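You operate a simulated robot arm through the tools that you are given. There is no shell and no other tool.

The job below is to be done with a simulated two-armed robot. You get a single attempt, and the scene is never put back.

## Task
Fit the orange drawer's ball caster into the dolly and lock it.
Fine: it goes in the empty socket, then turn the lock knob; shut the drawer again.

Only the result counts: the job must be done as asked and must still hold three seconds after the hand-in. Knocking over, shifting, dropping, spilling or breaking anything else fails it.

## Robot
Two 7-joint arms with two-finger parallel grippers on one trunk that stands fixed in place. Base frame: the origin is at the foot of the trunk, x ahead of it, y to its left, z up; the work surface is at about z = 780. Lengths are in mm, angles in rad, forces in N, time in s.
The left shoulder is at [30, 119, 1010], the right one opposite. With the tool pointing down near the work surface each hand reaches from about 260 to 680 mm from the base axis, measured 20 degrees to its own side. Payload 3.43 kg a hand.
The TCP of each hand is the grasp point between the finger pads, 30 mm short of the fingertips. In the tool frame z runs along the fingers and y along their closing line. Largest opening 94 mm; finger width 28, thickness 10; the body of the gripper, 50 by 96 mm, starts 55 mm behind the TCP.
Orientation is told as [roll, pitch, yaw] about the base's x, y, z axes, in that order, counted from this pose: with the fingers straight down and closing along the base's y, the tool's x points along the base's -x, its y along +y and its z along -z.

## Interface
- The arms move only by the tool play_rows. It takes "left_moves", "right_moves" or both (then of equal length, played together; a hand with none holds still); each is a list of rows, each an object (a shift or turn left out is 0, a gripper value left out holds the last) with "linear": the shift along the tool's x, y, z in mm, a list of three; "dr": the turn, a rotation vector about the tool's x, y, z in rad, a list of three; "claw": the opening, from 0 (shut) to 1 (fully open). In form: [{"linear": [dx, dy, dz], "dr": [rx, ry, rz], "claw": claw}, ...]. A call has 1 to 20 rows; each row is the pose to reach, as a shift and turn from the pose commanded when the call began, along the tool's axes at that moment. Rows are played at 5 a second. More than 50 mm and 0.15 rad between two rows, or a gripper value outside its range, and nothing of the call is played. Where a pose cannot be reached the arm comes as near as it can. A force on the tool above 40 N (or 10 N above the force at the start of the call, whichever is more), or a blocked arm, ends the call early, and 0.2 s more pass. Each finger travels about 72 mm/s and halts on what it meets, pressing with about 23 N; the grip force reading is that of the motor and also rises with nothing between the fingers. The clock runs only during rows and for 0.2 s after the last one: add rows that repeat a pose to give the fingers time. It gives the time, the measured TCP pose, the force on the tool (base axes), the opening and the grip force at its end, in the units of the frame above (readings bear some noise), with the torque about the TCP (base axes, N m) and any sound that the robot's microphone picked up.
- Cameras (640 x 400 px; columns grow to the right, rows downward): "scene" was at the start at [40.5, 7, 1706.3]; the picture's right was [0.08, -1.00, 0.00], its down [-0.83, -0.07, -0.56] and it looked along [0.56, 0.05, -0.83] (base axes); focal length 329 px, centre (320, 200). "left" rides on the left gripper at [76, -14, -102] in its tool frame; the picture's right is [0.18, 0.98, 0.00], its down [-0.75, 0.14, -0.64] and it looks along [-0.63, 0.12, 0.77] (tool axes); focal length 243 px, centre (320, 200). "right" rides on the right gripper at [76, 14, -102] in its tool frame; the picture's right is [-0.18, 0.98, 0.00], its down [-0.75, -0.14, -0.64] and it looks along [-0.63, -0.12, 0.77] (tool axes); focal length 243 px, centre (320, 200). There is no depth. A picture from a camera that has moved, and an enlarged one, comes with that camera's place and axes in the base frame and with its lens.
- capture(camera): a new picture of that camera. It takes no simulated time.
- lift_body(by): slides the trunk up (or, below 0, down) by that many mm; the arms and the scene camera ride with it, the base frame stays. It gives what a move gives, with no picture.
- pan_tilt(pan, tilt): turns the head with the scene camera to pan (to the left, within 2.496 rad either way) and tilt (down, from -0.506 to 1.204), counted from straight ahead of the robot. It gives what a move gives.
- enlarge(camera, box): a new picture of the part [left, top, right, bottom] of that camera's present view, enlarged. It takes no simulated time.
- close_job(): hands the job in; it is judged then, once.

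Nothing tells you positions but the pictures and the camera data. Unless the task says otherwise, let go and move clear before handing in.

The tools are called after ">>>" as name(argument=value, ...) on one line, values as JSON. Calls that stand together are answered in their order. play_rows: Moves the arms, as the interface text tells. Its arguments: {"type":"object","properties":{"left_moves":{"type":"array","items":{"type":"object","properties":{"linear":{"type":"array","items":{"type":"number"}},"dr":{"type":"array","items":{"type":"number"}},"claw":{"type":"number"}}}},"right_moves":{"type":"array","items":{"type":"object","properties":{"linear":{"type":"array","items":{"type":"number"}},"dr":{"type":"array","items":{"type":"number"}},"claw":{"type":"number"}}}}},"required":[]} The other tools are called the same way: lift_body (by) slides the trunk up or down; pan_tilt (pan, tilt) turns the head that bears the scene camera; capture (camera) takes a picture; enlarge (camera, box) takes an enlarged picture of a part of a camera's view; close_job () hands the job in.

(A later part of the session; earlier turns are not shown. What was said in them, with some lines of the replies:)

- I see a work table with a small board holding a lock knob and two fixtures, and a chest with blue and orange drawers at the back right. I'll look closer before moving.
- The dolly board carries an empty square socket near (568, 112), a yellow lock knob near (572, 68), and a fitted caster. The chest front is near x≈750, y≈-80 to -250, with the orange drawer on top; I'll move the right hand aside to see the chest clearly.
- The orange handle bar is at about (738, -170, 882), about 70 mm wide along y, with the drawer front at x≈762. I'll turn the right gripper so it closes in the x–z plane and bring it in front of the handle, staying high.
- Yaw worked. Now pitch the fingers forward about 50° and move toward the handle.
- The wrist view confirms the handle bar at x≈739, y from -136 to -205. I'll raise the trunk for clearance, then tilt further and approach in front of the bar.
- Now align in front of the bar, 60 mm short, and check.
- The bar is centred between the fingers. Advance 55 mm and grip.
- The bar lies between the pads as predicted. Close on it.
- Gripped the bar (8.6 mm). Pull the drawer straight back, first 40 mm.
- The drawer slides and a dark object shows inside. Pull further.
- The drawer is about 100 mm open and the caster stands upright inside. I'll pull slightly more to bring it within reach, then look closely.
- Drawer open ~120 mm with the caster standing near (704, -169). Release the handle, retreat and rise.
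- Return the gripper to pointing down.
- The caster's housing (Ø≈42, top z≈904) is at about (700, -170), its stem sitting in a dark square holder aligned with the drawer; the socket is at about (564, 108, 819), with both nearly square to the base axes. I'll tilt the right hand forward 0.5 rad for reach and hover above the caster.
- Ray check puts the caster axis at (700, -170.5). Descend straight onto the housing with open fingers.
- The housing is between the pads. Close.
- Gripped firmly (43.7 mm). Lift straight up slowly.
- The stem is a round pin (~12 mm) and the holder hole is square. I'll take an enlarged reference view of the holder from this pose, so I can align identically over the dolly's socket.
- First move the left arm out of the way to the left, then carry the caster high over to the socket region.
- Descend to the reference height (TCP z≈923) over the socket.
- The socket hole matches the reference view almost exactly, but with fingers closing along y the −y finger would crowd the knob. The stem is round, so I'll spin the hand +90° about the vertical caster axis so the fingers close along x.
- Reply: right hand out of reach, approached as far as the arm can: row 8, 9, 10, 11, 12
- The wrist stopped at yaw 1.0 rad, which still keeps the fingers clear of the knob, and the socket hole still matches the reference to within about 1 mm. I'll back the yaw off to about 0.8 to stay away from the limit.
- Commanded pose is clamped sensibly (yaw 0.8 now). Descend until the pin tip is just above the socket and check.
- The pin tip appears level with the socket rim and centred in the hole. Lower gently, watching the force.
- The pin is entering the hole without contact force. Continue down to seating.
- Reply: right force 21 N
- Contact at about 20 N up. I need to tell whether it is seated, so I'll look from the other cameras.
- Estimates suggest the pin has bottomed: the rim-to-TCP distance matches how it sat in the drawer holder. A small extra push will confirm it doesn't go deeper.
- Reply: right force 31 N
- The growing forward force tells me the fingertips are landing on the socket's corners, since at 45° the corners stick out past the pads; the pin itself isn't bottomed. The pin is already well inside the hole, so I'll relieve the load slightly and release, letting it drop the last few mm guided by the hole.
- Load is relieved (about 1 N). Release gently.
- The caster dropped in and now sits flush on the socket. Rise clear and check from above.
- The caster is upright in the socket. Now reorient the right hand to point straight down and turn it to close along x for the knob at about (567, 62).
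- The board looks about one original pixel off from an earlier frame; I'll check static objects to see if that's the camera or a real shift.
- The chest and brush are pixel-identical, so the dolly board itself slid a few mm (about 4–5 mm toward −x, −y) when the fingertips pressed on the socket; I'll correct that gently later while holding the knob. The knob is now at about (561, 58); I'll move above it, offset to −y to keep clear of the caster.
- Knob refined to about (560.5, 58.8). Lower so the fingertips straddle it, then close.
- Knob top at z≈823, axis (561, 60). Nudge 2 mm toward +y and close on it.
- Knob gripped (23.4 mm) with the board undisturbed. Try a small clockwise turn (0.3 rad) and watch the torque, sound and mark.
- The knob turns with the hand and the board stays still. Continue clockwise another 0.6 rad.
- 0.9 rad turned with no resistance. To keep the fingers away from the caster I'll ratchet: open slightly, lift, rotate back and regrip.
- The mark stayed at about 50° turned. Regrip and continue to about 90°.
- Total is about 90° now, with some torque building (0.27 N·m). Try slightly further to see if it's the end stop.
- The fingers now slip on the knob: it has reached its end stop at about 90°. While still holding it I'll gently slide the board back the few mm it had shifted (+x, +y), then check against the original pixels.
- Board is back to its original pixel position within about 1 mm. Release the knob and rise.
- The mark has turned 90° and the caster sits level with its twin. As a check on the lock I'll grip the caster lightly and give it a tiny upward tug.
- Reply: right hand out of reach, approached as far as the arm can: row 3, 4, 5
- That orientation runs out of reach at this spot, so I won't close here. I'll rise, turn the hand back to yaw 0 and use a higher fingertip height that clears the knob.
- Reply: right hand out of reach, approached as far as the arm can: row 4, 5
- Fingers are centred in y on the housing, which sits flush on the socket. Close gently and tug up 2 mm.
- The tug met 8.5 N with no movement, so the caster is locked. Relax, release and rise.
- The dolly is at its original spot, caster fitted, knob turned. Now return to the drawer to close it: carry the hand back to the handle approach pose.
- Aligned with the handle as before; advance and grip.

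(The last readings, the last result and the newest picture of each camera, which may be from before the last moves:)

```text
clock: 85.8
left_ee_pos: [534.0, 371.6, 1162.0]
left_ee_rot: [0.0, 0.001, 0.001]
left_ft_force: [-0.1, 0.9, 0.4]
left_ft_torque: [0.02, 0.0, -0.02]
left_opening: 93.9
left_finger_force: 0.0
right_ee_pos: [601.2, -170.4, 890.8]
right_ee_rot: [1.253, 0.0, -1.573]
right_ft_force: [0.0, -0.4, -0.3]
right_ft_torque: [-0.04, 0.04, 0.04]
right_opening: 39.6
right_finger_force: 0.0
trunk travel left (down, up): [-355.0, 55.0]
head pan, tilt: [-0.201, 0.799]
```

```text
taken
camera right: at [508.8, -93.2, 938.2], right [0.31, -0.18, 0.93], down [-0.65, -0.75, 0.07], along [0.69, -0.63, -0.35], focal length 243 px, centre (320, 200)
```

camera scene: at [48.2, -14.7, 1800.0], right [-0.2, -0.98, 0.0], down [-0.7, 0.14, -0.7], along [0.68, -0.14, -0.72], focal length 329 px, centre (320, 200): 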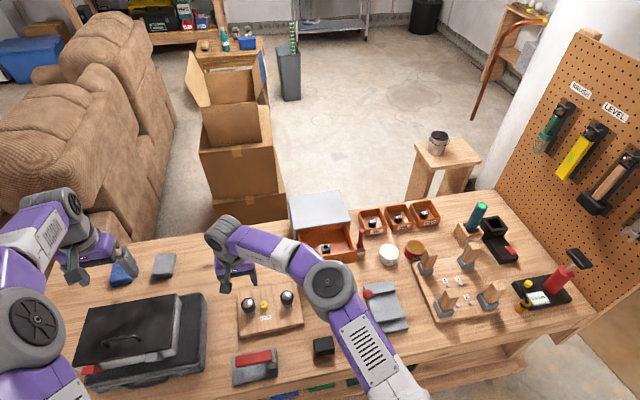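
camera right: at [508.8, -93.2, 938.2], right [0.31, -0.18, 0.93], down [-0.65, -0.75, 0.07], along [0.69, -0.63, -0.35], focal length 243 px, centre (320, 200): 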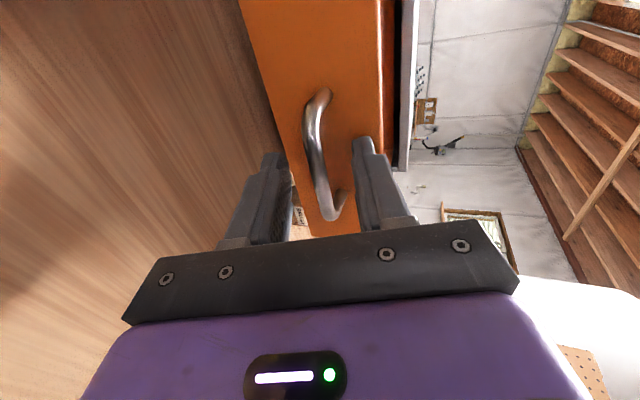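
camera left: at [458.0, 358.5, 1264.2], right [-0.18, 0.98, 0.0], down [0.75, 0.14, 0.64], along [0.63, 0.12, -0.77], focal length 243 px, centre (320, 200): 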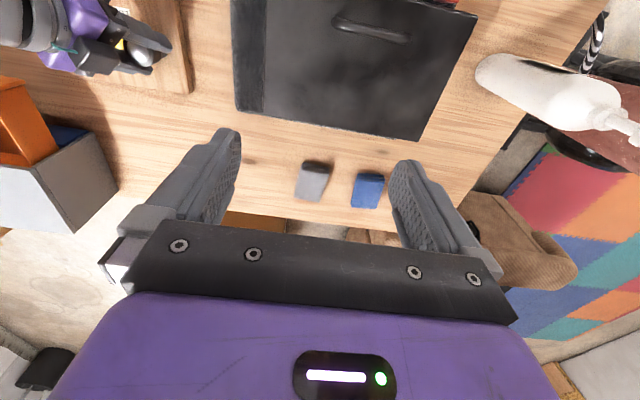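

>>> play_rows(right_moves=[{"claw": 0.2}, {"claw": 0.0}, {"claw": 0.0}, {"claw": 0.0}])

>>> play_rows(right_moves=[{"linear": [0, 3.1, 9.5]}, {"linear": [0, 6.3, 19]}, {"linear": [0, 9.4, 28.5]}, {"linear": [0, 12.5, 38]}, {"linear": [0, 15.7, 47.5]}, {"linear": [0, 18.8, 57]}, {"linear": [0, 21.9, 66.5]}, {"linear": [0, 25, 76]}, {"linear": [0, 28.2, 85.5]}, {"linear": [0, 31.3, 95]}, {"linear": [0, 33.8, 102.5]}, {"linear": [0, 35.7, 108.2]}, {"linear": [0, 35.7, 108.2]}])

>>> enlarge(camera="scene", box=[280, 180, 400, 300])

>>> capture(camera="right")

```text
clock: 86.8
left_ee_pos: [533.8, 369.8, 1163.4]
left_ee_rot: [-0.001, 0.001, -0.001]
left_ft_force: [0.5, 0.4, -0.6]
left_ft_torque: [0.0, 0.01, -0.02]
left_opening: 93.9
left_finger_force: 0.0
right_ee_pos: [600.5, -169.2, 892.4]
right_ee_rot: [1.254, 0.001, -1.573]
right_ft_force: [1.1, 0.3, 2.1]
right_ft_torque: [-0.45, 0.01, 0.23]
right_opening: 8.6
right_finger_force: 42.5
trunk travel left (down, up): [-355.0, 55.0]
head pan, tilt: [-0.201, 0.799]
```

```text
clock: 89.6
left_ee_pos: [534.0, 372.9, 1162.4]
left_ee_rot: [0.0, 0.0, 0.0]
left_ft_force: [0.1, -0.7, 0.1]
left_ft_torque: [0.03, -0.02, 0.03]
left_opening: 94.1
left_finger_force: 0.1
right_ee_pos: [716.3, -169.9, 892.8]
right_ee_rot: [1.251, 0.001, -1.572]
right_ft_force: [-0.4, 1.7, 0.1]
right_ft_torque: [-0.26, 0.01, 0.91]
right_opening: 8.6
right_finger_force: 42.4
trunk travel left (down, up): [-355.0, 55.0]
head pan, tilt: [-0.201, 0.799]
```

```text
3.33 times, centred on (340, 240) of scene
camera zoom: at [48.8, -14.7, 1799.9], right [-0.2, -0.98, 0.0], down [-0.7, 0.14, -0.7], along [0.68, -0.14, -0.72], focal length 1097 px, centre (253, 67)
```

zoom: 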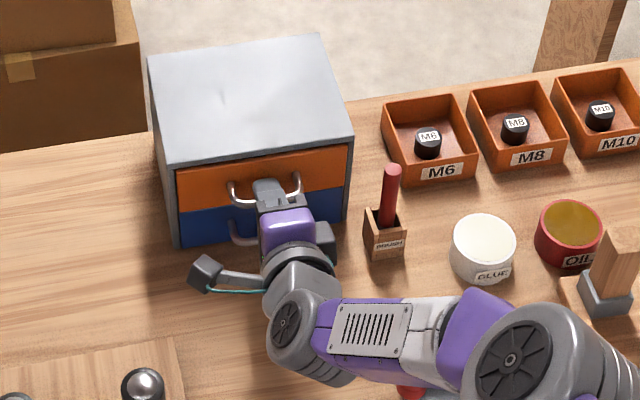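

```text
taken
camera right: at [623.8, -93.4, 938.6], right [0.31, -0.18, 0.93], down [-0.65, -0.75, 0.07], along [0.69, -0.63, -0.35], focal length 243 px, centre (320, 200)
```

right: 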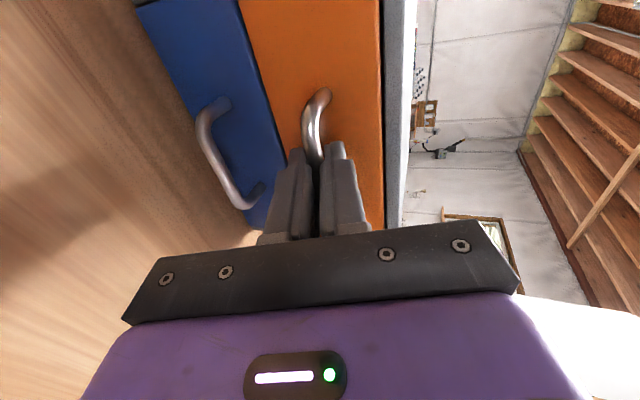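

About 5 mm remain. Push in small steps until resistance appears.

>>> play_rows(right_moves=[{"linear": [0, 0.5, 1.5]}, {"linear": [0, 0.95, 2.9]}, {"linear": [0, 1.4, 4.3]}, {"linear": [0, 1.75, 5.3]}, {"linear": [0, 1.75, 5.3]}])

>>> enlarge(camera="scene", box=[280, 170, 360, 250])

>>> capture(camera="right")

```text
clock: 90.8
left_ee_pos: [531.4, 372.6, 1163.2]
left_ee_rot: [-0.002, -0.002, 0.001]
left_ft_force: [0.3, 0.0, 0.6]
left_ft_torque: [0.03, -0.01, 0.04]
left_opening: 94.0
left_finger_force: 0.0
right_ee_pos: [719.4, -171.0, 892.6]
right_ee_rot: [1.252, -0.001, -1.571]
right_ft_force: [-17.1, 4.0, 1.2]
right_ft_torque: [-0.69, 0.04, -0.36]
right_opening: 8.4
right_finger_force: 42.5
trunk travel left (down, up): [-355.0, 55.0]
head pan, tilt: [-0.201, 0.799]
```

```text
5.00 times, centred on (320, 210) of scene
camera zoom: at [45.9, -14.1, 1800.0], right [-0.2, -0.98, 0.0], down [-0.7, 0.14, -0.7], along [0.68, -0.14, -0.72], focal length 1646 px, centre (320, 150)
```

zoom: 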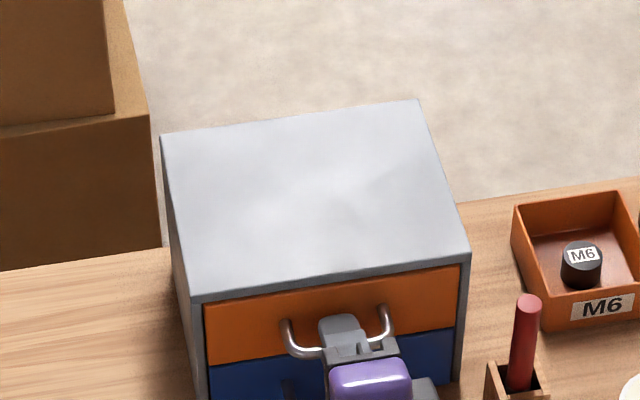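

```text
taken
camera right: at [626.3, -93.4, 938.7], right [0.31, -0.18, 0.93], down [-0.65, -0.75, 0.07], along [0.69, -0.63, -0.35], focal length 243 px, centre (320, 200)
```

right: 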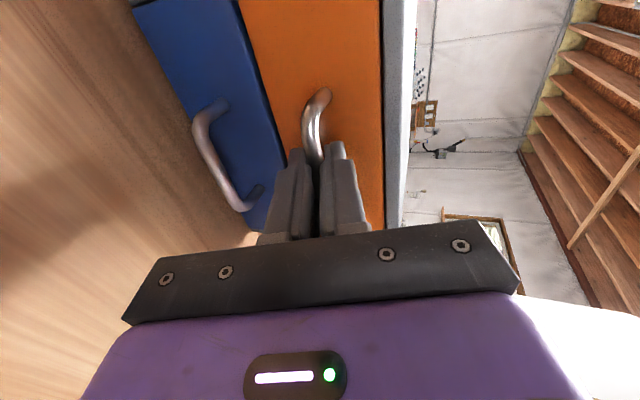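

Resistance of 17 N against the closed stop, and the orange front is flush. Open the fingers, back out along the tool axis and rise.

>>> play_rows(right_moves=[{"claw": 0.2}, {"claw": 0.4}, {"claw": 0.4}, {"claw": 0.4}, {"linear": [0, 0, -20]}, {"linear": [0, 0, -55]}, {"linear": [0, 0, -85]}, {"linear": [0, 40, -98]}, {"linear": [0, 80, -112]}, {"linear": [0, 114, -123]}, {"linear": [0, 150, -150]}, {"linear": [0, 150, -195]}])

>>> capture(camera="right")

>>> capture(camera="scene")

>>> enlarge(camera="scene", box=[280, 190, 360, 270])

```text
clock: 93.4
left_ee_pos: [532.1, 373.0, 1163.1]
left_ee_rot: [-0.001, -0.002, 0.001]
left_ft_force: [-0.5, -0.3, 0.0]
left_ft_torque: [0.05, -0.02, 0.0]
left_opening: 94.2
left_finger_force: 0.0
right_ee_pos: [581.6, -172.0, 1092.2]
right_ee_rot: [1.253, 0.0, -1.572]
right_ft_force: [0.3, 0.7, 0.1]
right_ft_torque: [0.01, 0.02, -0.03]
right_opening: 37.5
right_finger_force: 0.1
trunk travel left (down, up): [-355.0, 55.0]
head pan, tilt: [-0.201, 0.799]
```

```text
taken
camera right: at [490.5, -95.6, 1139.0], right [0.31, -0.19, 0.93], down [-0.66, -0.75, 0.07], along [0.69, -0.63, -0.35], focal length 243 px, centre (320, 200)
```

right: 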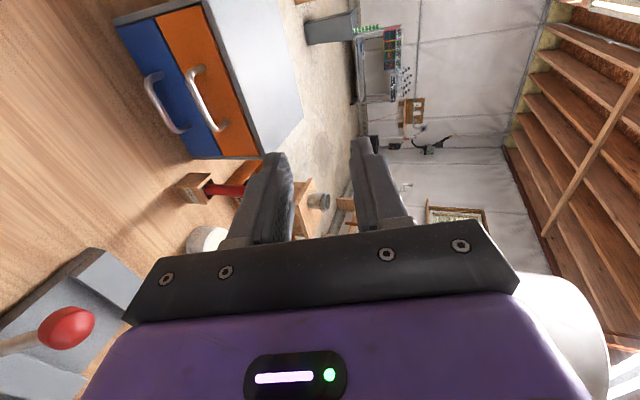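

```text
taken
camera scene: at [47.7, -15.2, 1800.0], right [-0.2, -0.98, 0.0], down [-0.7, 0.14, -0.7], along [0.68, -0.14, -0.72], focal length 329 px, centre (320, 200)
```

scene: 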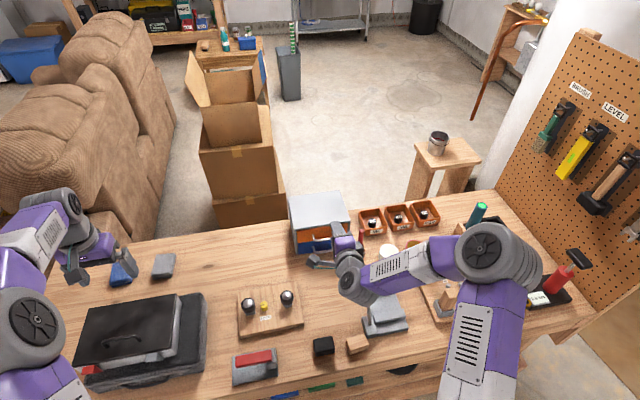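

```text
5.00 times, centred on (320, 230) of scene
camera zoom: at [47.7, -15.2, 1800.0], right [-0.2, -0.98, 0.0], down [-0.7, 0.14, -0.7], along [0.68, -0.14, -0.72], focal length 1646 px, centre (320, 50)
```

zoom: 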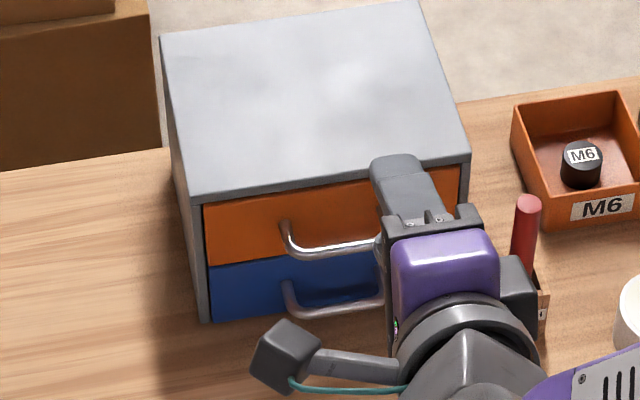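

The drawer looks shut. I'll move the hand farther back and up, and inspect everything once more.

>>> play_rows(right_moves=[{"linear": [-20, 20, -30]}, {"linear": [-40, 30, -60]}, {"linear": [-60, 30, -100]}, {"linear": [-90, 30, -130]}, {"linear": [-120, 30, -150]}])

>>> capture(camera="scene")

>>> enlarge(camera="scene", box=[280, 190, 360, 270])

>>> enlarge(camera="scene", box=[225, 275, 305, 325])

>>> enlarge(camera="scene", box=[340, 220, 600, 380])

```text
clock: 94.6
left_ee_pos: [532.9, 372.7, 1162.9]
left_ee_rot: [-0.001, 0.001, 0.001]
left_ft_force: [0.7, 0.1, 0.7]
left_ft_torque: [-0.02, -0.01, -0.03]
left_opening: 94.0
left_finger_force: 0.0
right_ee_pos: [450.3, -289.1, 1170.0]
right_ee_rot: [1.251, -0.001, -1.574]
right_ft_force: [0.1, 1.0, 0.7]
right_ft_torque: [0.03, 0.0, 0.0]
right_opening: 37.7
right_finger_force: 0.0
trunk travel left (down, up): [-355.0, 55.0]
head pan, tilt: [-0.201, 0.799]
```

```text
taken
camera scene: at [48.1, -15.1, 1799.9], right [-0.2, -0.98, 0.0], down [-0.7, 0.14, -0.7], along [0.68, -0.14, -0.72], focal length 329 px, centre (320, 200)
```

scene: 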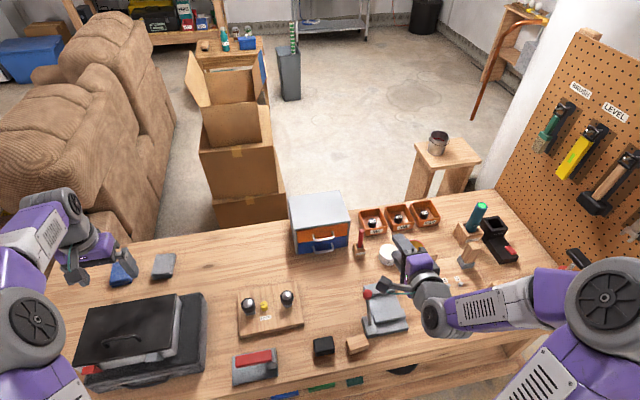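

```text
5.00 times, centred on (320, 230) of scene
camera zoom: at [48.1, -15.1, 1799.9], right [-0.2, -0.98, 0.0], down [-0.7, 0.14, -0.7], along [0.68, -0.14, -0.72], focal length 1646 px, centre (320, 50)
```

zoom: 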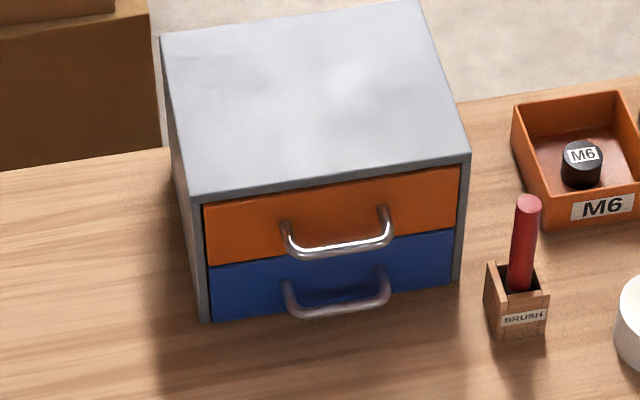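

```text
8.00 times, centred on (265, 300) of scene
camera zoom: at [48.1, -15.1, 1799.9], right [-0.2, -0.98, 0.0], down [-0.7, 0.14, -0.7], along [0.68, -0.14, -0.72], focal length 2633 px, centre (760, -600)
```

zoom: 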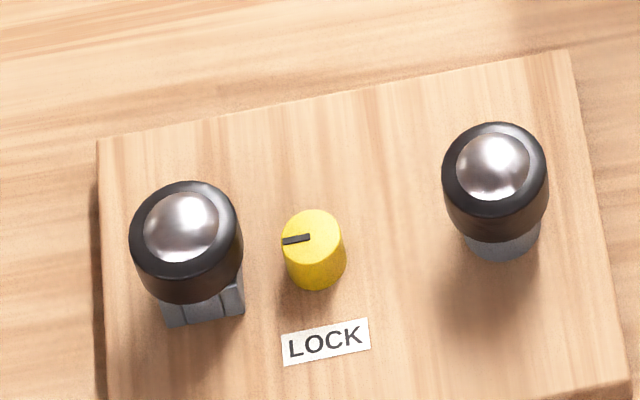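

```text
2.46 times, centred on (470, 300) of scene
camera zoom: at [48.1, -15.1, 1799.9], right [-0.2, -0.98, 0.0], down [-0.7, 0.14, -0.7], along [0.68, -0.14, -0.72], focal length 810 px, centre (-49, -46)
```

zoom: 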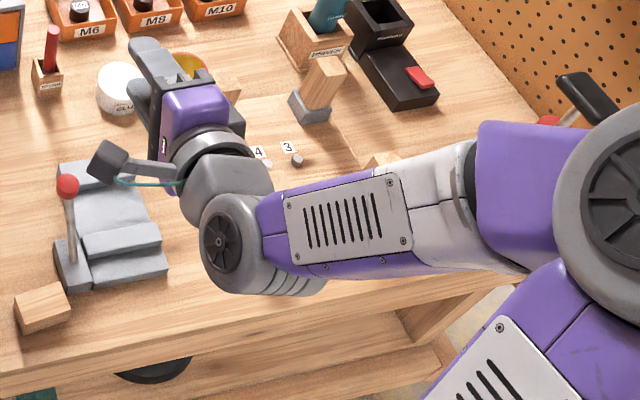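

The caster sits locked in the dolly socket, the knob is turned 90°, the orange drawer is flush, and nothing else appears to have moved. Both hands are clear, so I'm handing in.

>>> close_job()

```text
The job is handed in.
```

The orange drawer's ball caster is in the dolly's empty socket and locked, and the drawer is shut again. The job is handed in; I have not seen how it was judged.

- **Caster:** it sits flush on the socket, level with the caster next to it.
- **Lock:** I turned the knob clockwise about 90° to its end stop. A small upward tug on the caster then met about 8.5 N and did not move it.
- **Drawer:** I pushed it in until it met firm resistance, and its front is flush with the chest.
- **Dolly shift:** while I was seating the caster, the fingertips pressed on the socket and slid the dolly about 4–5 mm. I slid it back to within about 1 mm of where it started, judging by the scene camera.

Nothing else on the table appeared to have moved in the last pictures. Both hands were clear at hand-in.
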